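You operate a simulated robot arm through the tools that you are given. There is no shell and no other tool. Be economical: measure what you need, move in short steps, check, and stop when the job is done.

Carry out the task below with a simulated two-armed robot. There is one attempt and no reset: what you move stays moved.

TASK
Put the red paper cup on the top shelf by the door. Take the lid off the granola tub and lay it down on the top of the wooden counter. Take the milk carton with the latest date from the top shelf by the door and leave it on top of the salt carton. Any order will do. Set down upright: milk carton.

It is judged by the outcome, as a careful person would: the job done as asked, and still so three seconds after it is handed in. It fails if anything else is knocked over, pushed out of place, dropped, spilled or broken. Lids that push on must go on centred and level and be pressed home; caps that screw on are set level and turned clockwise until they are tight.

THE ROBOT
Two 7-joint arms with fingered hands on one trunk, on a base that drives. Base frame: it is fixed to the floor where the robot stands at the start and does not move with it; the origin is under the middle of the robot, x ahead of it, y to its left, z up; the surface under the hand at the start is at about z = 850. Lengths are in mm, angles in degrees, forces in N, time in s.
The left shoulder is at the start at [30, 136, 1205], the right one opposite. Places, roughly: milk carton [500, -1500, 1000]; red paper cup (8x8x8 cm) [900, -200, 900]; salt carton [250, -1500, 1000]; top shelf by the door [400, -1600, 800]. Payload 5 kg a hand.
Tool frame (each hand has its own): the origin (TCP) lies between the finger pads and is the grasp point; the fingertips stand 42 mm ahead of it; z points along the fingers, y is the line along which they close. The gripper opens to 208 mm. The gripper's body begins 119 mm behind the TCP. The gripper is a hand of 4 fingers: y runs from the thumb to the fingers, the wrist lies at [0, 0, -332] in the tool frame, and closing takes about 1.5 s.
Orientation is told as [roll, pitch, yaw] about the base's x, y, z axes, in that order, counted from this pose: with the fingers straight down and closing along the base's y, the tool's x points along the base's -x, its y along +y and its z along -z.

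THE INTERFACE
- The arms move only by the tool arm_command. It takes "left_plan", "right_plan" or both (then of equal length, played together; a hand with none holds still); each is text: rows parted by semicolons, each of 7 numbers parted by spaces: the turn, a rotation vector about the tool's x, y, z in degrees, then the shift along the tool's x, y, z in cm, then the closure, from 0 (fully open) to 1 (shut). In form: rx ry rz tx ty tz claw; .... A call has 1 to 20 rows; each row is the pose to reach, as a shift and turn from the pose commanded when the call began, along the tool's axes at that moment. Each row takes 0.2 s and may step no farther than 50 mm and 8.6 degrees from the row before; otherwise, or with a gripper value out of range, the whole call is refused. A pose out of reach is approached as far as the arm can. The call stops where the force on the tool passes 40 N (or 10 N more than at its start, if that is more) or the arm is blocked; 0.2 s more then pass. The fingers move at their own pace (about 72 mm/s each) and stop on an object; they squeeze with about 32 N. The grip force told is the motor's: it shows also when the fingers shut on nothing. Time passes only in rows, and 0.2 s behind the last, so rows that repeat a pose let the fingers close. It gives the time, the measured TCP pose, the force on the tool (base axes), the opening and the grip force at its end, in the units of the frame above (readings bear some noise), with the torque about the TCP (base axes, N m) and any sound that the robot's microphone picked up.
- Cameras (640 x 400 px; columns grow to the right, rows downward): "scene" is now at [44.2, 6.8, 1926.2]; the picture's right is [0.08, -1.00, 0.00], its down [-0.79, -0.06, -0.61] and it looks along [0.61, 0.05, -0.79] (base axes); focal length 258 px, centre (320, 200). "left" rides on the left gripper at [-101, 0, -145] in its tool frame; the picture's right is [0.00, -1.00, 0.00], its down [0.82, 0.00, -0.57] and it looks along [0.57, 0.00, 0.82] (tool axes); focal length 261 px, centre (320, 200). "right" rides on the right gripper at [101, 0, -145] in its tool frame; the picture's right is [0.00, 1.00, 0.00], its down [-0.82, 0.00, -0.57] and it looks along [-0.57, 0.00, 0.82] (tool axes); focal length 261 px, centre (320, 200). There is no depth. A picture from a camera that has moved, and an enlarged one, comes with that camera's place and axes in the base frame and with its lens.
- get_image(camera): a new picture of that camera. No time passes.
- slide_trunk(by): slides the trunk up (or, below 0, down) by that many mm; the arms and the scene camera ride with it, the base frame stays. It gives what a move gives, with no picture.
- steer(legs): drives the robot by 1 to 6 legs, each [ahead, left, turn to the left] in mm, mm and degrees, along the robot's own axes; the way and the turn of a leg run together, so that a leg with both is an arc; at most 1500 mm and 180 degrees a leg. The arms and the cameras ride along, it lands a little off, and it stops where it bumps. It gives what a move gives.
- hand_shape(shape, hand): the hand has 4 fingers and takes this shape, open, in about a second: jaw (thumb against the fingers, like two jaws); tri (thumb and two fingers); tip (a fingertip pinch); poke (one finger out to press); point (the index stretched); flat (the hand flat); cup (the hand cupped); fist (a fist). The gripper value then closes the fingers along that shape, each until it touches; the sizes above hold for jaw. It gives what a move gives, with no picture.
- pan_tilt(pan, tilt): turns the head with the scene camera to pan (to the left, within 143 degrees either way) and tilt (down, from -29 to 69), counted from straight ahead of the robot. It gives what a move gives.
- zoom(camera, box): a new picture of the part [left, top, right, bottom] of that camera's present view, enlarged. No time passes.
- close_job(): hands the job in; it is judged then, once.

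Go step by step. Nothing tells you exact positions but the pictures and the camera data: compare them with the known pose of the tool, close in by small moves and look again before you grip or let go. The budget is 165 turns and 138 pictures, counting those below and the enlarged ones. Unless the task says otherwise, let go and move clear before handing in.

The tools are called after "Call:" as name(argument=value, ...) on one line, values as JSON. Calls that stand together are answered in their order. arm_command: Moves the arms, as the interface text tells. Its arguments: {"type":"object","properties":{"left_plan":{"type":"string"},"right_plan":{"type":"string"}},"required":[]} The other tools are called the same way: slide_trunk (by) slides the trunk up or down; hand_shape (shape, hand) gives the hand a shape; steer (legs) drives the base; pan_tilt (pan, tilt) turns the head that bears the scene camera; get_image (camera) takes a picture; zoom (camera, box) takes an enlarged picture of a part of a camera's view; close_job () hands the job in.

At the start:

```text
clock: 0.0
left_tool_pos: [812.4, 307.6, 1203.3]
left_tool_rot: [0.0, -0.1, 0.0]
left_contact_force: [-0.3, -0.2, 0.0]
left_ft_torque: [-0.03, 0.0, -0.02]
left_finger_gap: 207.6
left_grasp_force: 0.1
left_shape: jaw
right_tool_pos: [532.7, -145.5, 1181.5]
right_tool_rot: [0.0, -0.1, 0.0]
right_contact_force: [-0.5, -1.0, 0.2]
right_ft_torque: [0.01, -0.03, 0.02]
right_finger_gap: 207.9
right_grasp_force: 0.1
right_shape: jaw
trunk travel left (down, up): [-225.0, 265.0]
robot x, y, heading: [1.2, -3.3, -0.2]
head pan, tilt: [4.6, 52.4]
```

scene: 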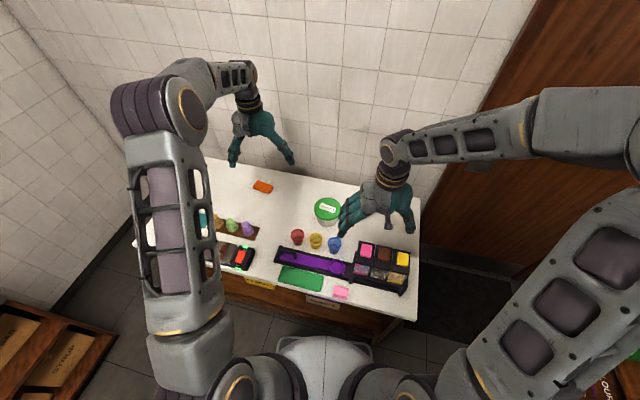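
right: 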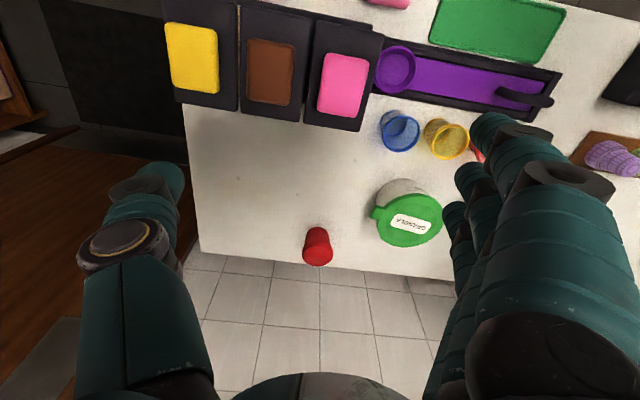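
left: 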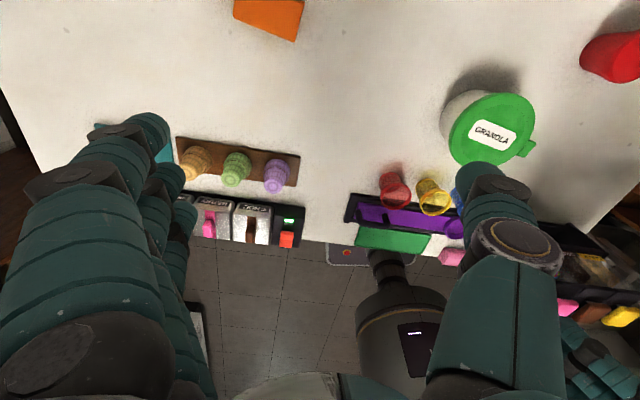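

I see the white counter with the granola tub (green lid) and a red cup near the far edge. I need to look around for the shelf, the salt carton and the wooden counter.

Call:
pan_tilt(pan=-80, tilt=35)

Call:
get_image(camera="scene")

Call:
pan_tilt(pan=-125, tilt=35)

Call:
get_image(camera="scene")

Call:
pan_tilt(pan=100, tilt=35)

Call:
get_image(camera="scene")

```text
clock: 1.6
left_tool_pos: [811.5, 308.4, 1203.6]
left_tool_rot: [0.1, 0.0, 0.1]
left_contact_force: [-0.5, -0.1, -0.3]
left_ft_torque: [-0.02, -0.01, 0.0]
left_finger_gap: 207.6
left_grasp_force: 0.0
left_shape: jaw
right_tool_pos: [532.2, -146.2, 1181.9]
right_tool_rot: [0.0, 0.0, 0.0]
right_contact_force: [0.3, 0.3, 0.6]
right_ft_torque: [0.01, 0.01, 0.0]
right_finger_gap: 207.8
right_grasp_force: 0.0
right_shape: jaw
trunk travel left (down, up): [-225.0, 265.0]
robot x, y, heading: [-0.5, 0.6, 0.3]
head pan, tilt: [-80.0, 35.0]
```

```text
134 pictures are left
camera scene: at [-14.9, -86.0, 1951.1], right [-0.98, -0.17, 0.0], down [-0.1, 0.56, -0.82], along [0.14, -0.81, -0.57], focal length 258 px, centre (320, 200)
```

scene: 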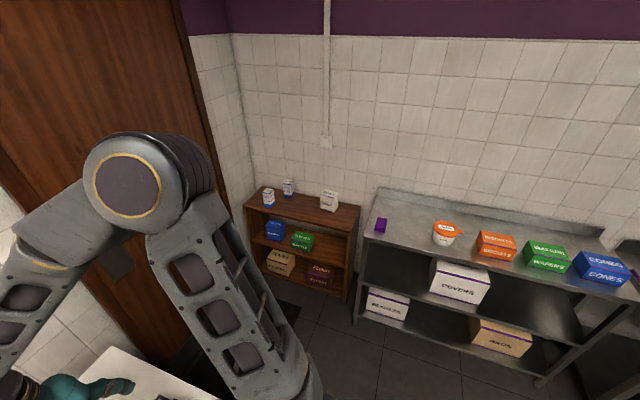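

```text
clock: 2.7
left_tool_pos: [812.7, 308.6, 1202.9]
left_tool_rot: [0.0, -0.1, 0.0]
left_contact_force: [-0.5, -0.4, -0.8]
left_ft_torque: [0.01, 0.03, 0.0]
left_finger_gap: 208.1
left_grasp_force: 0.1
left_shape: jaw
right_tool_pos: [531.3, -145.1, 1181.7]
right_tool_rot: [0.0, 0.0, 0.1]
right_contact_force: [-0.3, 1.2, -0.5]
right_ft_torque: [0.0, 0.0, -0.01]
right_finger_gap: 207.8
right_grasp_force: 0.1
right_shape: jaw
trunk travel left (down, up): [-225.0, 265.0]
robot x, y, heading: [-0.3, 2.8, 0.1]
head pan, tilt: [-125.0, 35.0]
```

```text
133 pictures are left
camera scene: at [-80.7, -71.5, 1951.1], right [-0.82, 0.57, 0.0], down [0.33, 0.47, -0.82], along [-0.47, -0.67, -0.57], focal length 258 px, centre (320, 200)
```

scene: 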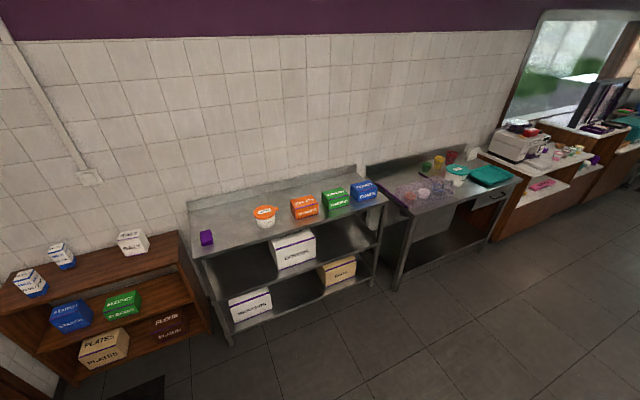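

```text
clock: 5.9
left_tool_pos: [812.6, 308.4, 1203.0]
left_tool_rot: [-0.1, 0.0, 0.0]
left_contact_force: [0.1, -0.2, 0.2]
left_ft_torque: [0.02, -0.03, 0.0]
left_finger_gap: 207.9
left_grasp_force: 0.0
left_shape: jaw
right_tool_pos: [532.4, -145.9, 1180.3]
right_tool_rot: [0.1, 0.0, 0.0]
right_contact_force: [0.3, -0.5, -0.2]
right_ft_torque: [0.01, 0.02, 0.01]
right_finger_gap: 207.7
right_grasp_force: 0.0
right_shape: jaw
trunk travel left (down, up): [-225.0, 265.0]
robot x, y, heading: [-1.5, -2.8, -0.1]
head pan, tilt: [100.0, 35.0]
```

```text
132 pictures are left
camera scene: at [-45.6, 87.5, 1951.1], right [0.98, 0.17, 0.0], down [0.1, -0.56, -0.82], along [-0.14, 0.81, -0.57], focal length 258 px, centre (320, 200)
```

scene: 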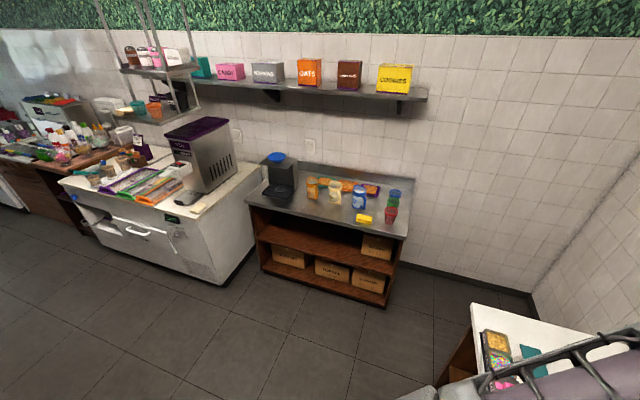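

The shelf unit by the door (right) holds two cartons with blue and the salt carton. Several counters exist; I need to work out which is "the wooden counter".

Call:
pan_tilt(pan=143, tilt=25)

Call:
get_image(camera="scene")

Call:
pan_tilt(pan=-143, tilt=25)

Call:
get_image(camera="scene")

Call:
pan_tilt(pan=0, tilt=66)

Call:
get_image(camera="scene")

```text
clock: 7.0
left_tool_pos: [811.1, 308.9, 1203.1]
left_tool_rot: [0.0, 0.1, 0.0]
left_contact_force: [-1.1, 1.1, 0.2]
left_ft_torque: [-0.04, 0.02, 0.03]
left_finger_gap: 207.7
left_grasp_force: 0.1
left_shape: jaw
right_tool_pos: [531.3, -146.4, 1181.0]
right_tool_rot: [0.0, 0.0, 0.0]
right_contact_force: [0.9, 0.1, -0.4]
right_ft_torque: [0.02, -0.03, 0.01]
right_finger_gap: 207.6
right_grasp_force: 0.1
right_shape: jaw
trunk travel left (down, up): [-225.0, 265.0]
robot x, y, heading: [4.0, -0.5, -0.1]
head pan, tilt: [143.0, 25.0]
```

```text
131 pictures are left
camera scene: at [-103.8, 56.3, 1966.8], right [0.6, 0.8, 0.0], down [0.34, -0.25, -0.91], along [-0.72, 0.55, -0.42], focal length 258 px, centre (320, 200)
```

scene: 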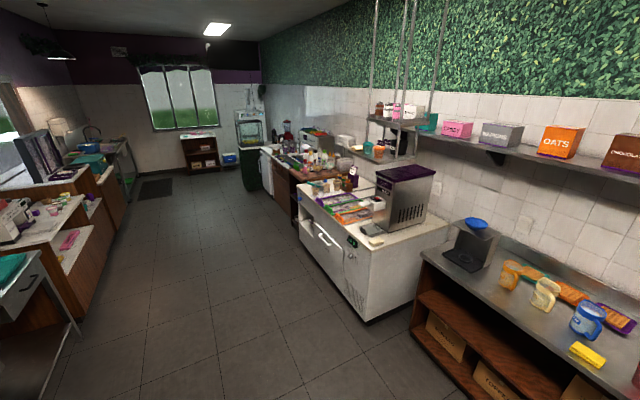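

```text
clock: 10.9
left_tool_pos: [810.6, 308.2, 1203.3]
left_tool_rot: [0.0, 0.1, 0.0]
left_contact_force: [0.3, 0.7, 0.1]
left_ft_torque: [0.04, -0.03, 0.0]
left_finger_gap: 207.7
left_grasp_force: 0.1
left_shape: jaw
right_tool_pos: [532.0, -147.3, 1180.9]
right_tool_rot: [0.0, 0.0, 0.0]
right_contact_force: [0.5, -0.4, 1.0]
right_ft_torque: [-0.01, 0.02, -0.04]
right_finger_gap: 207.8
right_grasp_force: 0.1
right_shape: jaw
trunk travel left (down, up): [-225.0, 265.0]
robot x, y, heading: [-1.3, 1.2, -0.1]
head pan, tilt: [-143.0, 25.0]
```

```text
130 pictures are left
camera scene: at [-103.9, -54.7, 1966.9], right [-0.6, 0.8, 0.0], down [0.34, 0.25, -0.91], along [-0.72, -0.55, -0.42], focal length 258 px, centre (320, 200)
```

scene: 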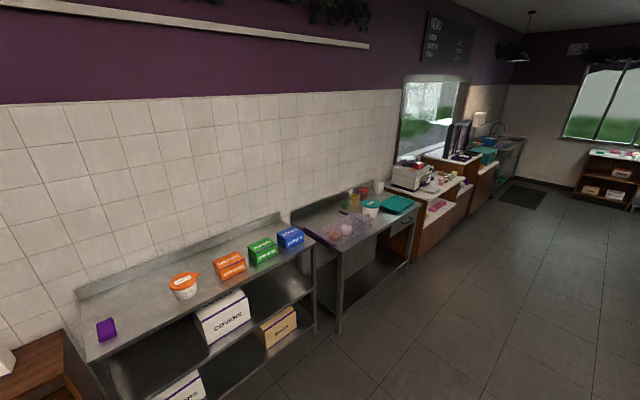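

```text
clock: 13.2
left_tool_pos: [811.3, 309.5, 1202.4]
left_tool_rot: [0.0, 0.0, 0.0]
left_contact_force: [-0.5, 0.3, -0.2]
left_ft_torque: [0.01, 0.02, -0.01]
left_finger_gap: 208.0
left_grasp_force: 0.1
left_shape: jaw
right_tool_pos: [531.9, -146.4, 1181.2]
right_tool_rot: [0.0, 0.0, 0.1]
right_contact_force: [0.2, -0.2, 0.2]
right_ft_torque: [-0.02, -0.01, -0.03]
right_finger_gap: 207.6
right_grasp_force: 0.1
right_shape: jaw
trunk travel left (down, up): [-225.0, 265.0]
robot x, y, heading: [1.6, -0.5, 0.4]
head pan, tilt: [0.0, 66.0]
```

```text
129 pictures are left
camera scene: at [29.1, 0.7, 1910.2], right [0.0, -1.0, 0.0], down [-0.91, 0.0, -0.41], along [0.41, 0.0, -0.91], focal length 258 px, centre (320, 200)
```

scene: 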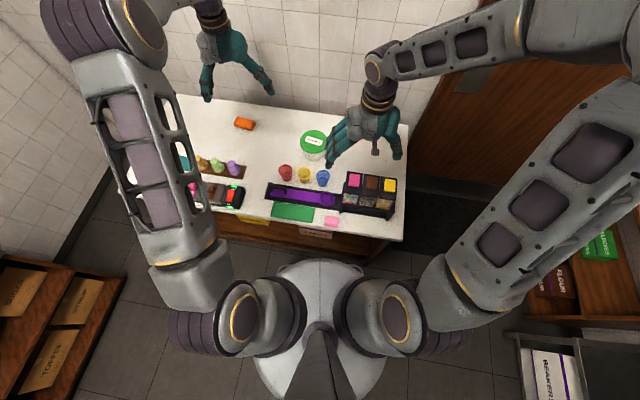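

Let me inspect the labels on the front counter and the left counter, since "wooden counter" is ambiguous.

Call:
zoom(camera="scene", box=[180, 100, 420, 250])

Call:
pan_tilt(pan=110, tilt=45)

Call:
get_image(camera="scene")

Call:
pan_tilt(pan=-80, tilt=35)

Call:
zoom(camera="scene", box=[240, 170, 370, 250])

```text
2.67 times, centred on (300, 175) of scene
camera zoom: at [29.1, 0.7, 1910.2], right [0.0, -1.0, 0.0], down [-0.91, 0.0, -0.41], along [0.41, 0.0, -0.91], focal length 688 px, centre (373, 267)
```

zoom: 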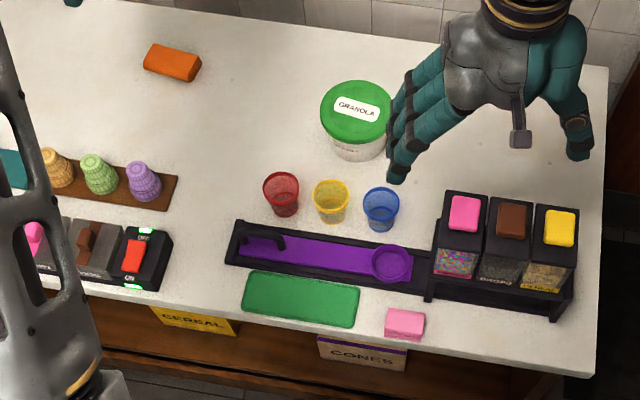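

```text
clock: 15.1
left_tool_pos: [813.7, 308.8, 1202.3]
left_tool_rot: [0.1, 0.0, 0.0]
left_contact_force: [0.6, -0.1, 0.1]
left_ft_torque: [0.01, 0.02, 0.0]
left_finger_gap: 207.7
left_grasp_force: 0.1
left_shape: jaw
right_tool_pos: [531.5, -145.9, 1181.4]
right_tool_rot: [0.0, 0.0, 0.0]
right_contact_force: [0.3, 0.9, 0.0]
right_ft_torque: [0.01, 0.01, 0.03]
right_finger_gap: 207.8
right_grasp_force: 0.0
right_shape: jaw
trunk travel left (down, up): [-225.0, 265.0]
robot x, y, heading: [1.6, -2.1, -0.2]
head pan, tilt: [110.0, 45.0]
```

```text
127 pictures are left
camera scene: at [-58.1, 77.2, 1936.3], right [0.94, 0.34, 0.0], down [0.24, -0.66, -0.71], along [-0.24, 0.66, -0.71], focal length 258 px, centre (320, 200)
```

scene: 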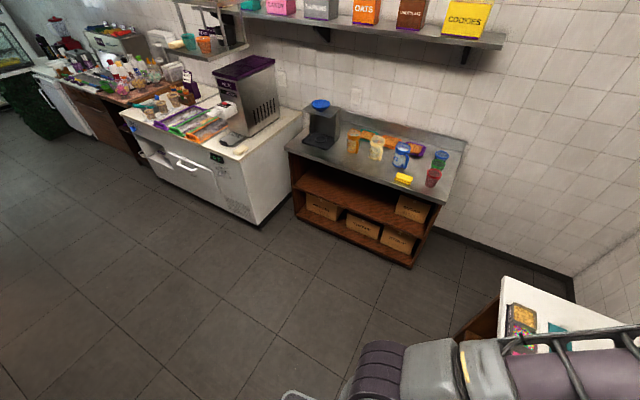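

```text
clock: 17.9
left_tool_pos: [811.2, 308.3, 1202.2]
left_tool_rot: [-0.1, 0.1, 0.0]
left_contact_force: [0.1, -0.1, 0.0]
left_ft_torque: [0.0, 0.0, 0.02]
left_finger_gap: 207.5
left_grasp_force: 0.0
left_shape: jaw
right_tool_pos: [532.1, -146.0, 1180.2]
right_tool_rot: [0.0, 0.0, 0.0]
right_contact_force: [0.4, -0.4, 1.0]
right_ft_torque: [0.01, 0.01, -0.01]
right_finger_gap: 208.0
right_grasp_force: 0.1
right_shape: jaw
trunk travel left (down, up): [-225.0, 265.0]
robot x, y, heading: [-0.1, 0.0, 0.1]
head pan, tilt: [-80.0, 35.0]
```

```text
4.92 times, centred on (305, 210) of scene
camera zoom: at [-15.0, -86.0, 1951.1], right [-0.98, -0.17, 0.0], down [-0.1, 0.56, -0.82], along [0.14, -0.81, -0.57], focal length 1270 px, centre (394, 151)
```

zoom: 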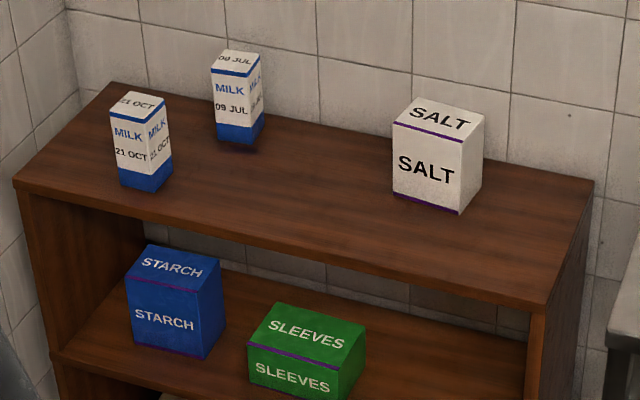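

Milk with 21 OCT (left, front) is later than 09 JUL. The wooden-bodied counter in front of me (white top) is taken to be the wooden counter. Lid is at about (757, 27, 932); now a closer look at tub and cup.

Call:
zoom(camera="right", box=[270, 140, 470, 280])

Call:
zoom(camera="left", box=[400, 20, 640, 180])

Call:
pan_tilt(pan=0, tilt=55)

```text
2.86 times, centred on (370, 210) of right
camera zoom: at [431.0, -146.1, 1327.4], right [0.0, 1.0, 0.0], down [0.82, 0.0, 0.57], along [0.57, 0.0, -0.82], focal length 745 px, centre (177, 171)
```

zoom: 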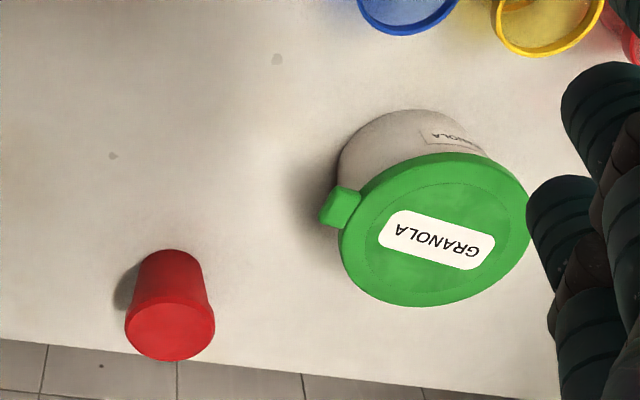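

```text
2.50 times, centred on (520, 100) of left
camera zoom: at [912.5, 308.3, 1347.8], right [0.0, -1.0, 0.0], down [-0.82, 0.0, 0.57], along [-0.57, 0.0, -0.82], focal length 652 px, centre (-180, 450)
```

zoom: 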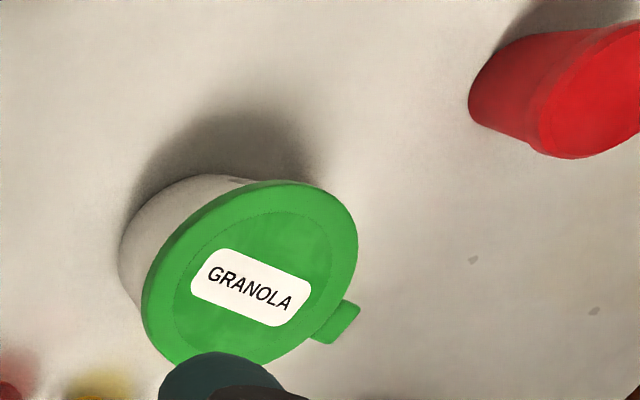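

```text
clock: 19.4
left_tool_pos: [812.1, 307.8, 1202.5]
left_tool_rot: [-0.1, 0.0, 0.0]
left_contact_force: [0.6, -0.6, 0.5]
left_ft_torque: [0.03, -0.04, 0.02]
left_finger_gap: 207.6
left_grasp_force: 0.1
left_shape: jaw
right_tool_pos: [531.1, -145.9, 1181.4]
right_tool_rot: [0.0, 0.0, -0.1]
right_contact_force: [-0.4, 0.5, -0.7]
right_ft_torque: [-0.01, 0.0, 0.02]
right_finger_gap: 207.8
right_grasp_force: 0.0
right_shape: jaw
trunk travel left (down, up): [-225.0, 265.0]
robot x, y, heading: [-0.3, -0.4, -0.3]
head pan, tilt: [0.0, 55.0]
```

The lid is about 128 mm wide with the tab toward −y, and the cup stands at about (860, −145). I'll bring the right hand over the tub, turned so it closes along x, and look.

Call:
arm_command(right_plan="0 0 8.2 -2.1 1.56 0.7 0; 0 0 16.4 -4.2 3.1 1.5 0; 0 0 24.5 -6.3 4.7 2.2 0; 0 0 32.7 -8.4 6.3 2.9 0; 0 0 40.9 -10.5 7.8 3.7 0; 0 0 49 -12.5 9.4 4.4 0.1; 0 0 57.3 -14.6 10.9 5.2 0.2; 0 0 65.5 -16.7 12.5 5.9 0.2; 0 0 73.6 -18.8 14.1 6.6 0.2; 0 0 81.8 -20.9 15.6 7.4 0.2; 0 0 90 -23 17.2 8.1 0.2; 0 0 90 -23 17.2 8.1 0.2")

Call:
get_image(camera="right")

Call:
get_image(camera="scene")

Call:
get_image(camera="left")

```text
clock: 22.0
left_tool_pos: [810.9, 307.0, 1203.9]
left_tool_rot: [0.0, -0.2, 0.1]
left_contact_force: [-0.3, -0.5, 0.5]
left_ft_torque: [0.04, -0.06, -0.05]
left_finger_gap: 208.0
left_grasp_force: 0.1
left_shape: jaw
right_tool_pos: [761.3, 24.2, 1100.5]
right_tool_rot: [0.0, 0.1, -90.1]
right_contact_force: [0.0, -0.4, 1.7]
right_ft_torque: [0.07, -0.08, 0.0]
right_finger_gap: 166.5
right_grasp_force: 0.0
right_shape: jaw
trunk travel left (down, up): [-225.0, 265.0]
robot x, y, heading: [-0.6, 3.4, 0.0]
head pan, tilt: [0.0, 55.0]
```

```text
123 pictures are left
camera right: at [761.7, 125.5, 1246.3], right [1.0, -0.01, 0.0], down [-0.01, -0.82, 0.57], along [0.0, -0.57, -0.82], focal length 261 px, centre (320, 200)
```

right: 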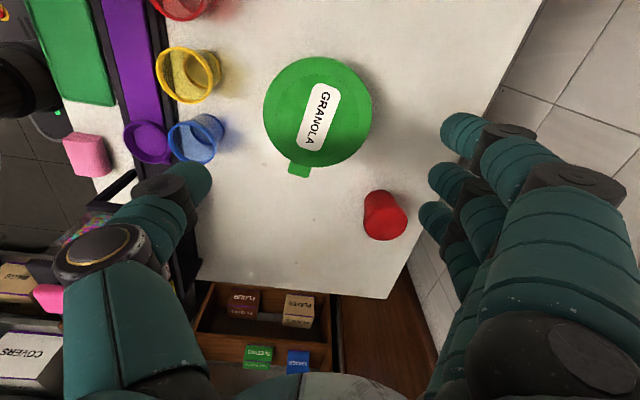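

```text
122 pictures are left
camera scene: at [40.8, -0.1, 1922.9], right [0.0, -1.0, 0.0], down [-0.82, 0.0, -0.57], along [0.57, 0.0, -0.82], focal length 258 px, centre (320, 200)
```

scene: 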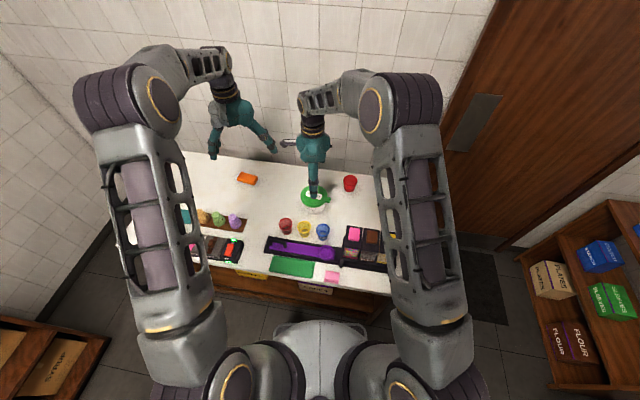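

```text
121 pictures are left
camera left: at [911.8, 307.5, 1348.6], right [0.0, -1.0, 0.0], down [-0.82, 0.0, 0.57], along [-0.57, 0.0, -0.82], focal length 261 px, centre (320, 200)
```

left: 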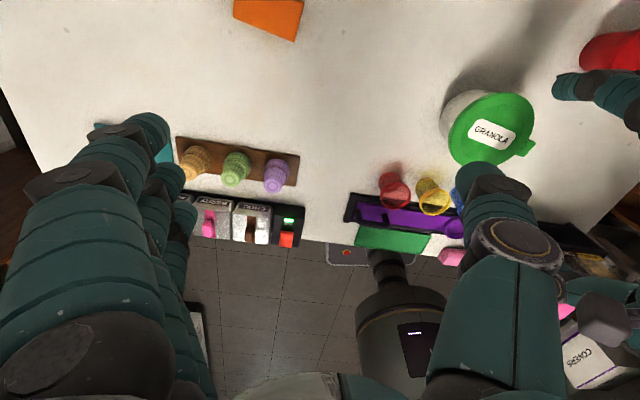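

The lid centre is at about (761, 34, 930), radius 65. I'll centre over it and go down so the fingertips reach just below the rim.

Call:
arm_command(right_plan="0 0 0 0.9 0 3 0.2; 0 0 0 0.9 0 6 0.2; 0 0 0 0.9 0 9 0.2; 0 0 0 0.9 0 11.5 0.2; 0 0 0 0.9 0 13.5 0.2; 0 0 0 0.9 0 15.3 0.2; 0 0 0 0.9 0 15.3 0.2")

Call:
get_image(camera="right")

Call:
zoom(camera="scene", box=[260, 140, 380, 230])

Call:
zoom(camera="left", box=[400, 20, 640, 180])

```text
clock: 23.6
left_tool_pos: [810.8, 308.1, 1203.6]
left_tool_rot: [0.0, 0.1, 0.0]
left_contact_force: [-0.3, 0.2, 0.1]
left_ft_torque: [0.03, -0.03, -0.03]
left_finger_gap: 207.8
left_grasp_force: 0.0
left_shape: jaw
right_tool_pos: [760.1, 34.6, 946.2]
right_tool_rot: [0.0, 0.0, -90.0]
right_contact_force: [-0.4, -0.4, 0.5]
right_ft_torque: [-0.02, -0.08, -0.02]
right_finger_gap: 166.6
right_grasp_force: 0.0
right_shape: jaw
trunk travel left (down, up): [-225.0, 265.0]
robot x, y, heading: [-1.7, -3.9, -0.4]
head pan, tilt: [0.0, 55.0]
```

```text
120 pictures are left
camera right: at [761.8, 136.0, 1092.1], right [1.0, 0.0, 0.0], down [0.0, -0.82, 0.57], along [0.0, -0.57, -0.82], focal length 261 px, centre (320, 200)
```

right: 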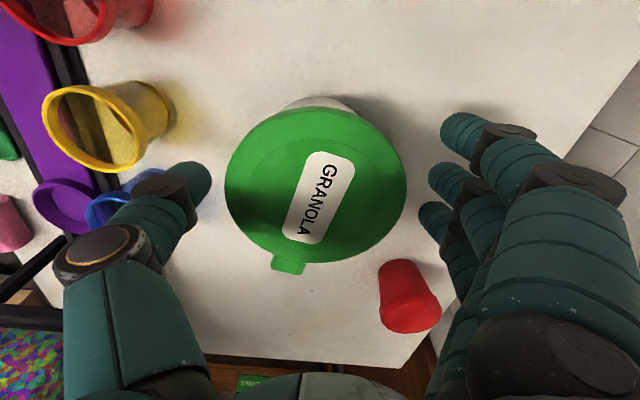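

```text
4.44 times, centred on (320, 185) of scene
camera zoom: at [41.2, 0.6, 1922.9], right [0.0, -1.0, 0.0], down [-0.82, 0.0, -0.57], along [0.57, 0.0, -0.82], focal length 1146 px, centre (320, 267)
```

zoom: 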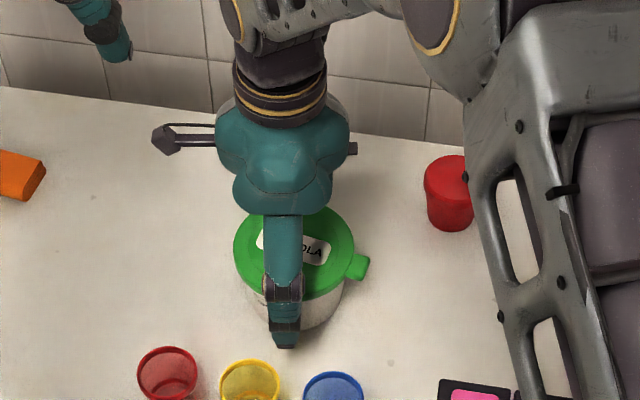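

```text
2.50 times, centred on (520, 100) of left
camera zoom: at [912.1, 308.2, 1348.2], right [0.0, -1.0, 0.0], down [-0.82, 0.0, 0.57], along [-0.57, 0.0, -0.82], focal length 652 px, centre (-180, 450)
```

zoom: 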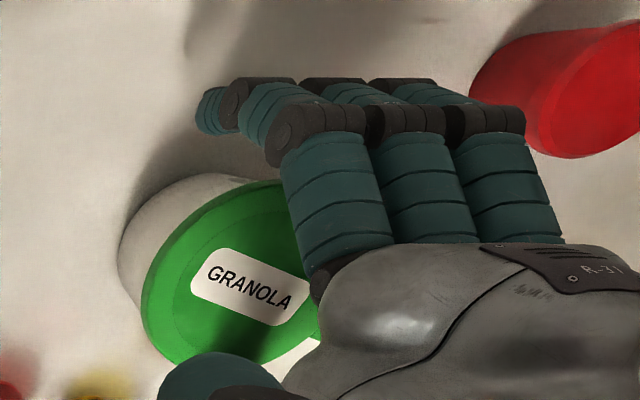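

The hand is centred over the lid. I'll close on the rim.

Call:
arm_command(right_plan="0 0 0 0 0 0 0.5; 0 0 0 0 0 0 0.8; 0 0 0 0 0 0 1; 0 0 0 0 0 0 1; 0 0 0 0 0 0 1; 0 0 0 0 0 0 1")

Call:
get_image(camera="right")

Call:
zoom(camera="left", box=[400, 20, 640, 180])

```text
clock: 25.0
left_tool_pos: [811.9, 308.7, 1202.7]
left_tool_rot: [0.0, 0.0, 0.0]
left_contact_force: [-0.3, 0.3, -0.4]
left_ft_torque: [-0.04, 0.01, 0.01]
left_finger_gap: 207.8
left_grasp_force: 0.1
left_shape: jaw
right_tool_pos: [761.7, 36.1, 946.7]
right_tool_rot: [0.0, 0.0, -90.1]
right_contact_force: [-0.1, 0.3, -4.5]
right_ft_torque: [0.04, 0.0, -0.01]
right_finger_gap: 108.4
right_grasp_force: 32.8
right_shape: jaw
trunk travel left (down, up): [-225.0, 265.0]
robot x, y, heading: [0.9, 0.9, 0.0]
head pan, tilt: [0.0, 55.0]
```

```text
117 pictures are left
camera right: at [762.3, 136.2, 1091.6], right [1.0, 0.0, 0.0], down [0.0, -0.82, 0.57], along [0.0, -0.57, -0.82], focal length 261 px, centre (320, 200)
```

right: 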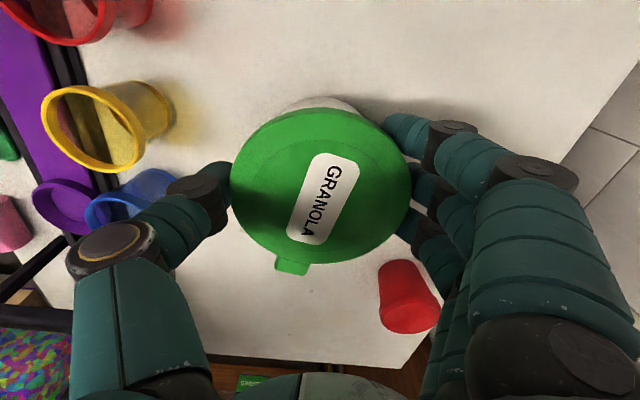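

```text
2.50 times, centred on (520, 100) of left
camera zoom: at [912.9, 308.4, 1347.5], right [0.0, -1.0, 0.0], down [-0.82, 0.0, 0.57], along [-0.57, 0.0, -0.82], focal length 652 px, centre (-180, 450)
```

zoom: 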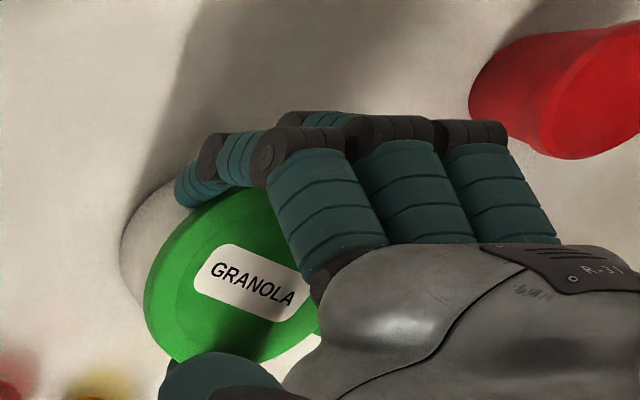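

The fingertips have slipped under the rim. I'll ease the squeeze a little so they don't clamp the tub wall, and lift slightly to see whether lid or the whole tub comes.

Call:
arm_command(right_plan="0 0 0 0 0 0 0.44; 0 0 0 0 0 0 0.44; 0 0 0 0 0 -0.4 0.44; 0 0 0 0 0 -0.8 0.44; 0 0 0 0 0 -1.2 0.44; 0 0 0 0 0 -1.6 0.44; 0 0 0 0 0 -2 0.44; 0 0 0 0 0 -2 0.44")

Call:
get_image(camera="right")

Call:
zoom(camera="left", box=[400, 20, 640, 180])

```text
clock: 26.8
left_tool_pos: [811.0, 308.0, 1201.3]
left_tool_rot: [0.0, 0.0, 0.1]
left_contact_force: [0.8, -0.4, -0.1]
left_ft_torque: [0.01, 0.0, -0.04]
left_finger_gap: 207.8
left_grasp_force: 0.0
left_shape: jaw
right_tool_pos: [761.8, 35.0, 966.1]
right_tool_rot: [0.0, 0.0, -90.0]
right_contact_force: [-0.4, -1.1, -4.1]
right_ft_torque: [0.01, 0.02, 0.0]
right_finger_gap: 110.8
right_grasp_force: 31.5
right_shape: jaw
trunk travel left (down, up): [-225.0, 265.0]
robot x, y, heading: [-2.9, 1.5, -0.0]
head pan, tilt: [0.0, 55.0]
```

```text
115 pictures are left
camera right: at [762.4, 135.4, 1112.3], right [1.0, 0.0, 0.0], down [0.0, -0.82, 0.57], along [0.0, -0.57, -0.82], focal length 261 px, centre (320, 200)
```

right: 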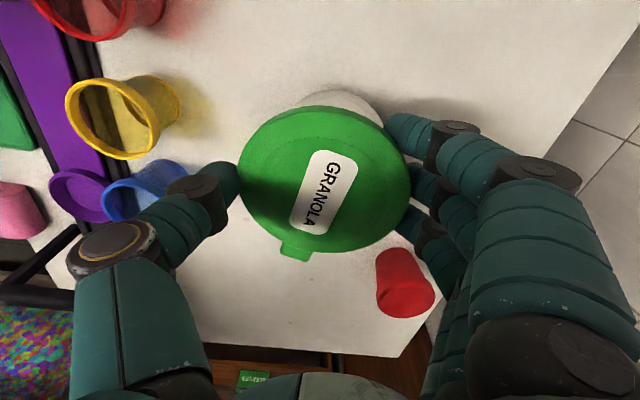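

```text
2.50 times, centred on (520, 100) of left
camera zoom: at [913.0, 308.4, 1347.4], right [0.0, -1.0, 0.0], down [-0.82, 0.0, 0.57], along [-0.57, 0.0, -0.82], focal length 652 px, centre (-180, 450)
```

zoom: 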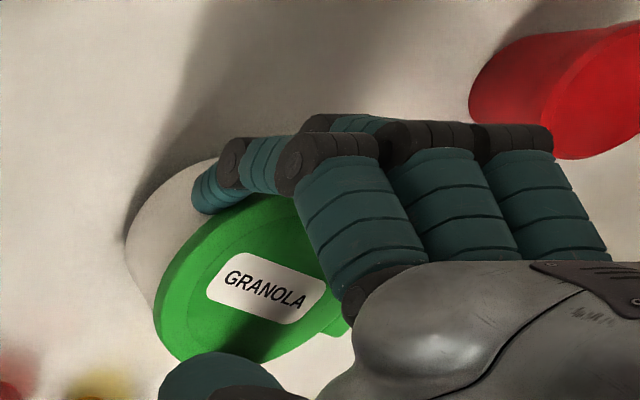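

Unclear whether the tub rose as well; I'll check from the scene camera.

Call:
zoom(camera="scene", box=[280, 170, 350, 220])

```text
8.00 times, centred on (315, 195) of scene
camera zoom: at [42.4, 0.9, 1922.8], right [0.0, -1.0, 0.0], down [-0.82, 0.0, -0.57], along [0.57, 0.0, -0.82], focal length 2064 px, centre (360, 240)
```

zoom: 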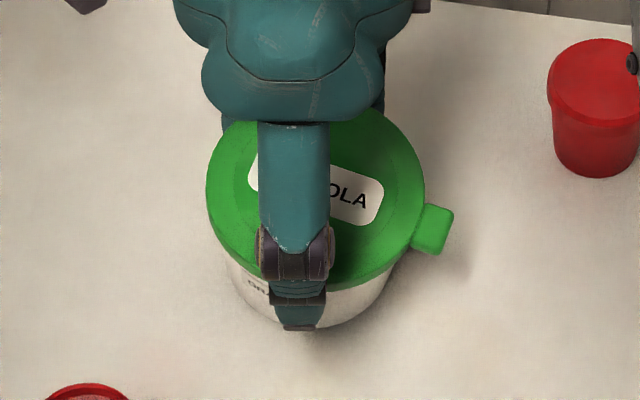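

The tub seems to have come up with the lid. I'll lower it back exactly, loosen the fingers further so they only hook under the rim, and try again.

Call:
arm_command(right_plan="0 0 0 0 0 0.5 0.44; 0 0 0 0 0 1 0.44; 0 0 0 0 0 1.5 0.44; 0 0 0 0 0 1.9 0.44; 0 0 0 0 0 2.0 0.42; 0 0 0 0 0 2 0.41; 0 0 0 0 0 2 0.41; 0 0 0 0 0 2 0.41")

Call:
get_image(camera="right")

Call:
zoom(camera="scene", box=[280, 170, 350, 220])

```text
clock: 28.6
left_tool_pos: [813.1, 308.2, 1201.2]
left_tool_rot: [0.0, 0.0, 0.1]
left_contact_force: [0.6, 0.2, -0.2]
left_ft_torque: [0.02, 0.0, -0.01]
left_finger_gap: 207.8
left_grasp_force: 0.2
left_shape: jaw
right_tool_pos: [760.8, 33.2, 947.3]
right_tool_rot: [-0.1, 0.0, -90.0]
right_contact_force: [0.2, 0.0, -1.2]
right_ft_torque: [-0.03, 0.09, 0.0]
right_finger_gap: 122.2
right_grasp_force: 0.1
right_shape: jaw
trunk travel left (down, up): [-225.0, 265.0]
robot x, y, heading: [3.0, 2.6, -0.1]
head pan, tilt: [0.0, 55.0]
```

```text
112 pictures are left
camera right: at [762.1, 135.1, 1093.0], right [1.0, 0.0, 0.0], down [0.0, -0.82, 0.57], along [0.0, -0.57, -0.82], focal length 261 px, centre (320, 200)
```

right: 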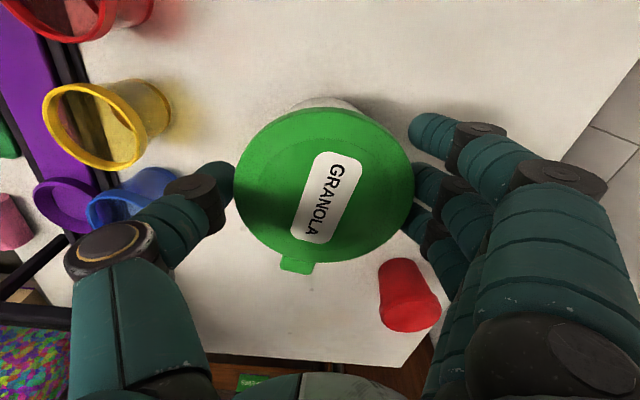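

```text
8.00 times, centred on (315, 195) of scene
camera zoom: at [42.4, 0.8, 1922.8], right [0.0, -1.0, 0.0], down [-0.82, 0.0, -0.57], along [0.57, 0.0, -0.82], focal length 2064 px, centre (360, 240)
```

zoom: 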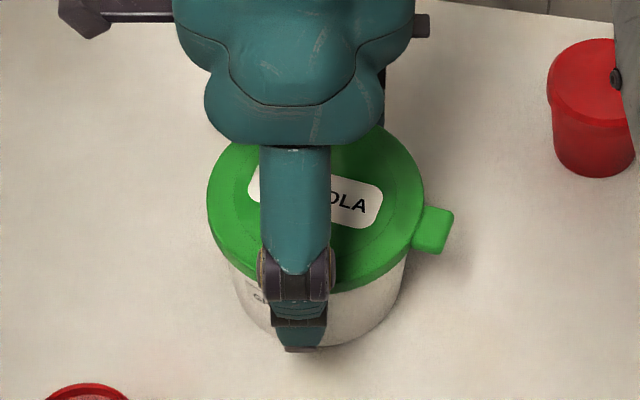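

The lid appears about where it was, and the tub is back on the counter. I'll lift again with only the light hook under the rim and compare.

Call:
arm_command(right_plan="0 0 0 0 0 -0.4 0.42; 0 0 0 0 0 -0.8 0.42; 0 0 0 0 0 -1.2 0.42; 0 0 0 0 0 -1.6 0.42; 0 0 0 0 0 -2 0.42; 0 0 0 0 0 -2.4 0.42; 0 0 0 0 0 -2.4 0.42")

Call:
get_image(camera="right")

Call:
zoom(camera="scene", box=[280, 170, 350, 220])

Call:
zoom(camera="left", box=[400, 20, 640, 180])

```text
clock: 30.2
left_tool_pos: [811.7, 309.1, 1202.2]
left_tool_rot: [0.1, 0.0, 0.0]
left_contact_force: [-0.3, -0.3, -0.6]
left_ft_torque: [-0.01, 0.01, -0.04]
left_finger_gap: 207.5
left_grasp_force: 0.1
left_shape: jaw
right_tool_pos: [762.7, 35.7, 972.2]
right_tool_rot: [0.1, 0.0, -90.0]
right_contact_force: [1.4, -0.3, -1.1]
right_ft_torque: [0.0, 0.02, 0.01]
right_finger_gap: 122.4
right_grasp_force: 0.1
right_shape: jaw
trunk travel left (down, up): [-225.0, 265.0]
robot x, y, heading: [-0.9, -3.3, 0.1]
head pan, tilt: [0.0, 55.0]
```

```text
110 pictures are left
camera right: at [763.2, 135.2, 1117.8], right [1.0, 0.0, 0.0], down [0.0, -0.82, 0.57], along [0.0, -0.57, -0.82], focal length 261 px, centre (320, 200)
```

right: 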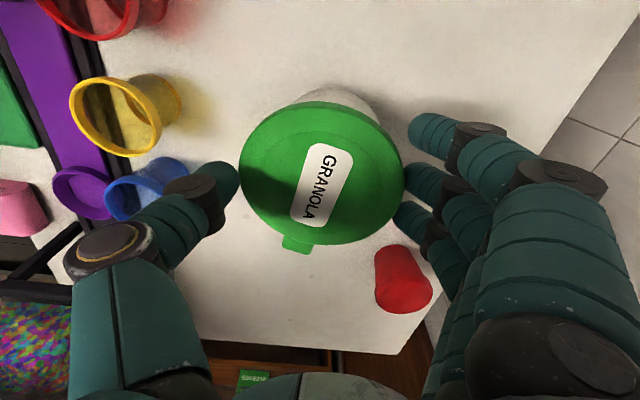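

```text
8.00 times, centred on (315, 195) of scene
camera zoom: at [42.2, 0.9, 1922.8], right [0.0, -1.0, 0.0], down [-0.82, 0.0, -0.57], along [0.57, 0.0, -0.82], focal length 2064 px, centre (360, 240)
```

zoom: 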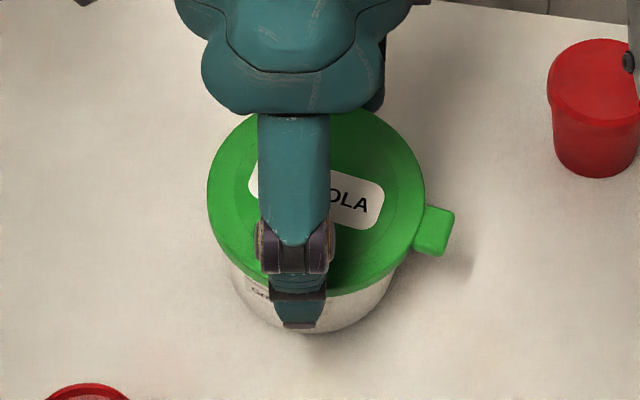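

```text
2.50 times, centred on (520, 100) of left
camera zoom: at [912.8, 308.4, 1347.6], right [0.0, -1.0, 0.0], down [-0.82, 0.0, 0.57], along [-0.57, 0.0, -0.82], focal length 652 px, centre (-180, 450)
```

zoom: 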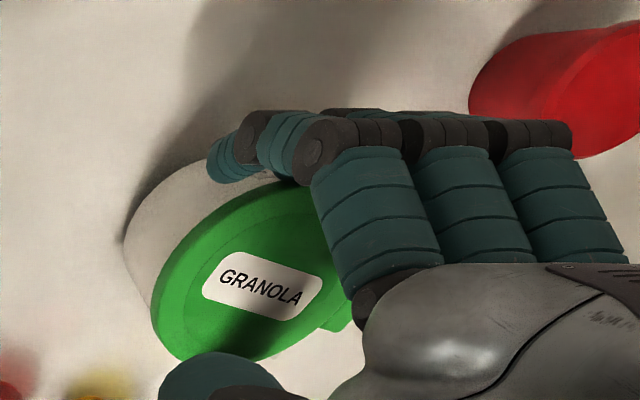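

Still ambiguous. I'll bring the left hand round to look at the tub from the side (it is also the pose needed to steady the tub).

Call:
arm_command(left_plan="7.5 0 0 0.5 -0.6 2.5 0; 15 0 0 1 -1.2 5 0; 22.5 0 0 1.6 -1.8 7.6 0; 30 0 0 2.1 -2.4 10.1 0; 37.5 0 0 2.6 -3 12.6 0; 45 0 0 3.1 -3.6 15.2 0; 52.5 0 0 3.7 -4.2 17.8 0; 60 0 0 4.2 -4.8 20.3 0; 60 0 0 4.2 -4.8 20.3 0")

Call:
get_image(camera="left")

```text
clock: 32.2
left_tool_pos: [771.2, 259.4, 1000.1]
left_tool_rot: [-60.0, -0.1, 0.0]
left_contact_force: [0.2, -0.1, 0.6]
left_ft_torque: [0.08, -0.01, 0.05]
left_finger_gap: 207.7
left_grasp_force: 0.0
left_shape: jaw
right_tool_pos: [761.2, 33.3, 972.5]
right_tool_rot: [0.0, 0.0, -90.0]
right_contact_force: [0.4, 0.4, -0.2]
right_ft_torque: [0.1, -0.04, -0.01]
right_finger_gap: 122.1
right_grasp_force: 0.1
right_shape: jaw
trunk travel left (down, up): [-225.0, 265.0]
robot x, y, heading: [-2.3, -2.6, -0.1]
head pan, tilt: [0.0, 55.0]
```

```text
107 pictures are left
camera left: at [871.6, 384.5, 1073.3], right [0.0, -0.5, 0.87], down [-0.82, 0.49, 0.29], along [-0.57, -0.71, -0.41], focal length 261 px, centre (320, 200)
```

left: 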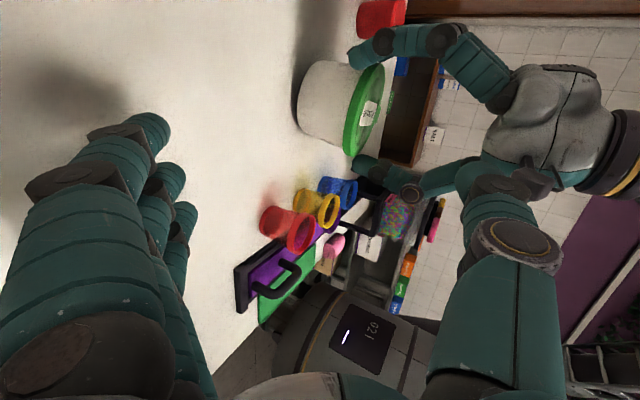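

Call:
zoom(camera="left", box=[270, 10, 450, 200])

```text
2.11 times, centred on (360, 105) of left
camera zoom: at [871.6, 384.5, 1073.3], right [0.0, -0.5, 0.87], down [-0.82, 0.49, 0.29], along [-0.57, -0.71, -0.41], focal length 549 px, centre (236, 400)
```

zoom: 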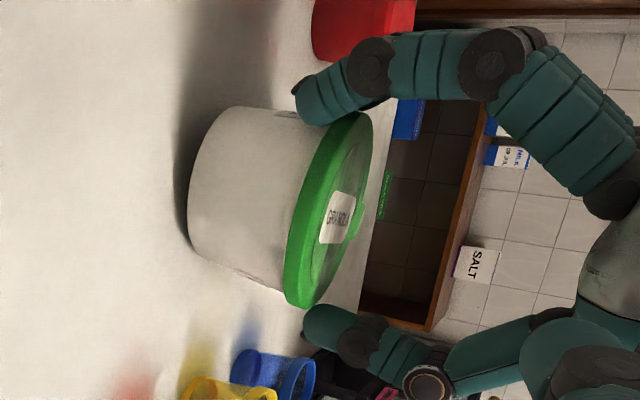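

Clear now: the lid is fully on, rim about 12 mm thick, and the tub is on the counter. I'll use the left hand to hold the tub low; let me see what the "tip" shape looks like.

Call:
hand_shape(hand="left", shape="tip")

Call:
get_image(camera="left")

```text
clock: 33.1
left_tool_pos: [772.6, 258.1, 1004.1]
left_tool_rot: [-60.2, -0.3, 0.0]
left_contact_force: [2.0, -5.1, 25.6]
left_ft_torque: [1.17, -0.08, -0.19]
left_finger_gap: 207.9
left_grasp_force: 0.0
left_shape: tip
right_tool_pos: [761.2, 32.8, 973.2]
right_tool_rot: [0.0, 0.0, -90.0]
right_contact_force: [0.6, 0.3, -0.3]
right_ft_torque: [0.01, -0.02, 0.03]
right_finger_gap: 121.8
right_grasp_force: 0.0
right_shape: jaw
trunk travel left (down, up): [-225.0, 265.0]
robot x, y, heading: [-4.6, 1.0, 0.1]
head pan, tilt: [0.0, 55.0]
```

```text
105 pictures are left
camera left: at [872.3, 383.6, 1076.0], right [0.0, -0.5, 0.87], down [-0.82, 0.49, 0.28], along [-0.57, -0.71, -0.41], focal length 261 px, centre (320, 200)
```

left: 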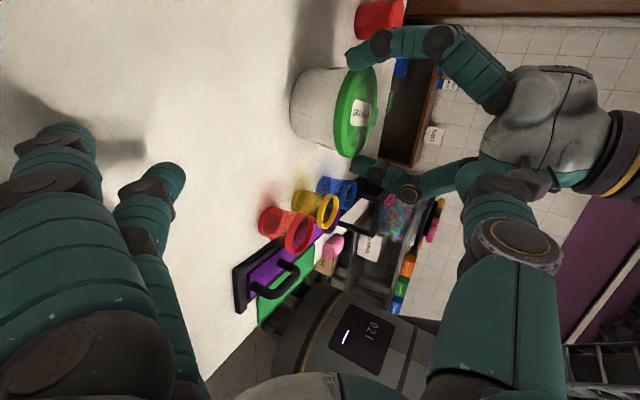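

A spread finger pressed on the counter; I raise the left hand at once and look at the shape.

Call:
arm_command(left_plan="0 0 0 0 -3 -1.7 0; 0 0 0 0 -6 -3.5 0; 0 0 0 0 -8.5 -5 0; 0 0 0 0 -8.5 -5 0")

Call:
get_image(camera="scene")

Call:
get_image(camera="left")

```text
clock: 34.1
left_tool_pos: [769.1, 261.8, 1096.7]
left_tool_rot: [-60.0, -0.1, 0.0]
left_contact_force: [0.4, 0.1, 0.1]
left_ft_torque: [-0.01, 0.03, -0.05]
left_finger_gap: 208.1
left_grasp_force: 0.2
left_shape: tip
right_tool_pos: [762.6, 34.4, 972.3]
right_tool_rot: [0.0, 0.0, -90.1]
right_contact_force: [0.3, -0.4, 1.1]
right_ft_torque: [-0.02, 0.1, 0.04]
right_finger_gap: 122.1
right_grasp_force: 0.1
right_shape: jaw
trunk travel left (down, up): [-225.0, 265.0]
robot x, y, heading: [2.7, 0.4, 0.3]
head pan, tilt: [0.0, 55.0]
```

```text
104 pictures are left
camera scene: at [42.5, 1.3, 1922.7], right [0.0, -1.0, 0.0], down [-0.82, 0.0, -0.57], along [0.57, 0.0, -0.82], focal length 258 px, centre (320, 200)
```

scene: 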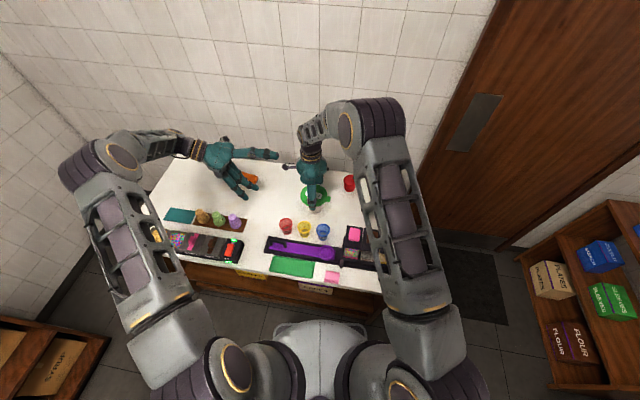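

```text
103 pictures are left
camera left: at [870.4, 385.9, 1168.9], right [0.01, -0.5, 0.87], down [-0.82, 0.49, 0.29], along [-0.57, -0.71, -0.41], focal length 261 px, centre (320, 200)
```

left: 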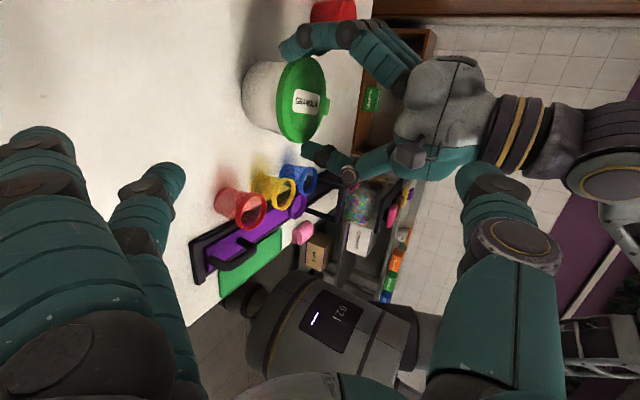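

I'll close the left "tip" pinch partway in the air to see which finger works and where it meets.

Call:
arm_command(left_plan="0 0 0 0 0 0 0.2; 0 0 0 0 0 0 0.45; 0 0 0 0 0 0 0.45; 0 0 0 0 0 0 0.45; 0 0 0 0 0 0 0.45")

Call:
get_image(camera="left")

Call:
zoom(camera="scene", box=[160, 110, 340, 230])

```text
clock: 35.3
left_tool_pos: [769.4, 260.6, 1096.6]
left_tool_rot: [-60.0, 0.1, 0.0]
left_contact_force: [0.8, -0.5, 0.0]
left_ft_torque: [0.0, 0.01, -0.03]
left_finger_gap: 115.6
left_grasp_force: 0.1
left_shape: tip
right_tool_pos: [763.0, 34.8, 971.8]
right_tool_rot: [-0.1, -0.1, -90.1]
right_contact_force: [-0.5, 0.5, 1.0]
right_ft_torque: [0.04, 0.05, 0.04]
right_finger_gap: 122.3
right_grasp_force: 0.0
right_shape: jaw
trunk travel left (down, up): [-225.0, 265.0]
robot x, y, heading: [-1.4, 2.1, 0.1]
head pan, tilt: [0.0, 55.0]
```

```text
102 pictures are left
camera left: at [870.2, 385.7, 1169.5], right [0.0, -0.5, 0.87], down [-0.82, 0.49, 0.29], along [-0.57, -0.71, -0.41], focal length 261 px, centre (320, 200)
```

left: 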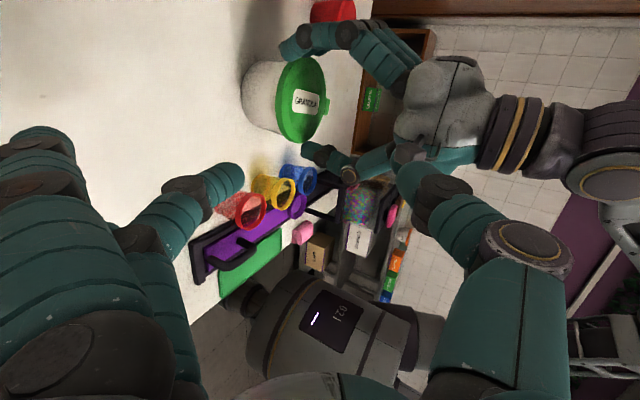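

```text
3.33 times, centred on (250, 170) of scene
camera zoom: at [41.9, 1.0, 1922.8], right [0.0, -1.0, 0.0], down [-0.82, 0.0, -0.57], along [0.57, 0.0, -0.82], focal length 860 px, centre (553, 300)
```

zoom: 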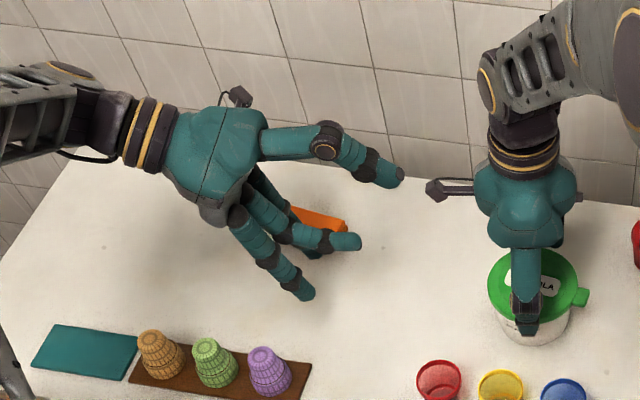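

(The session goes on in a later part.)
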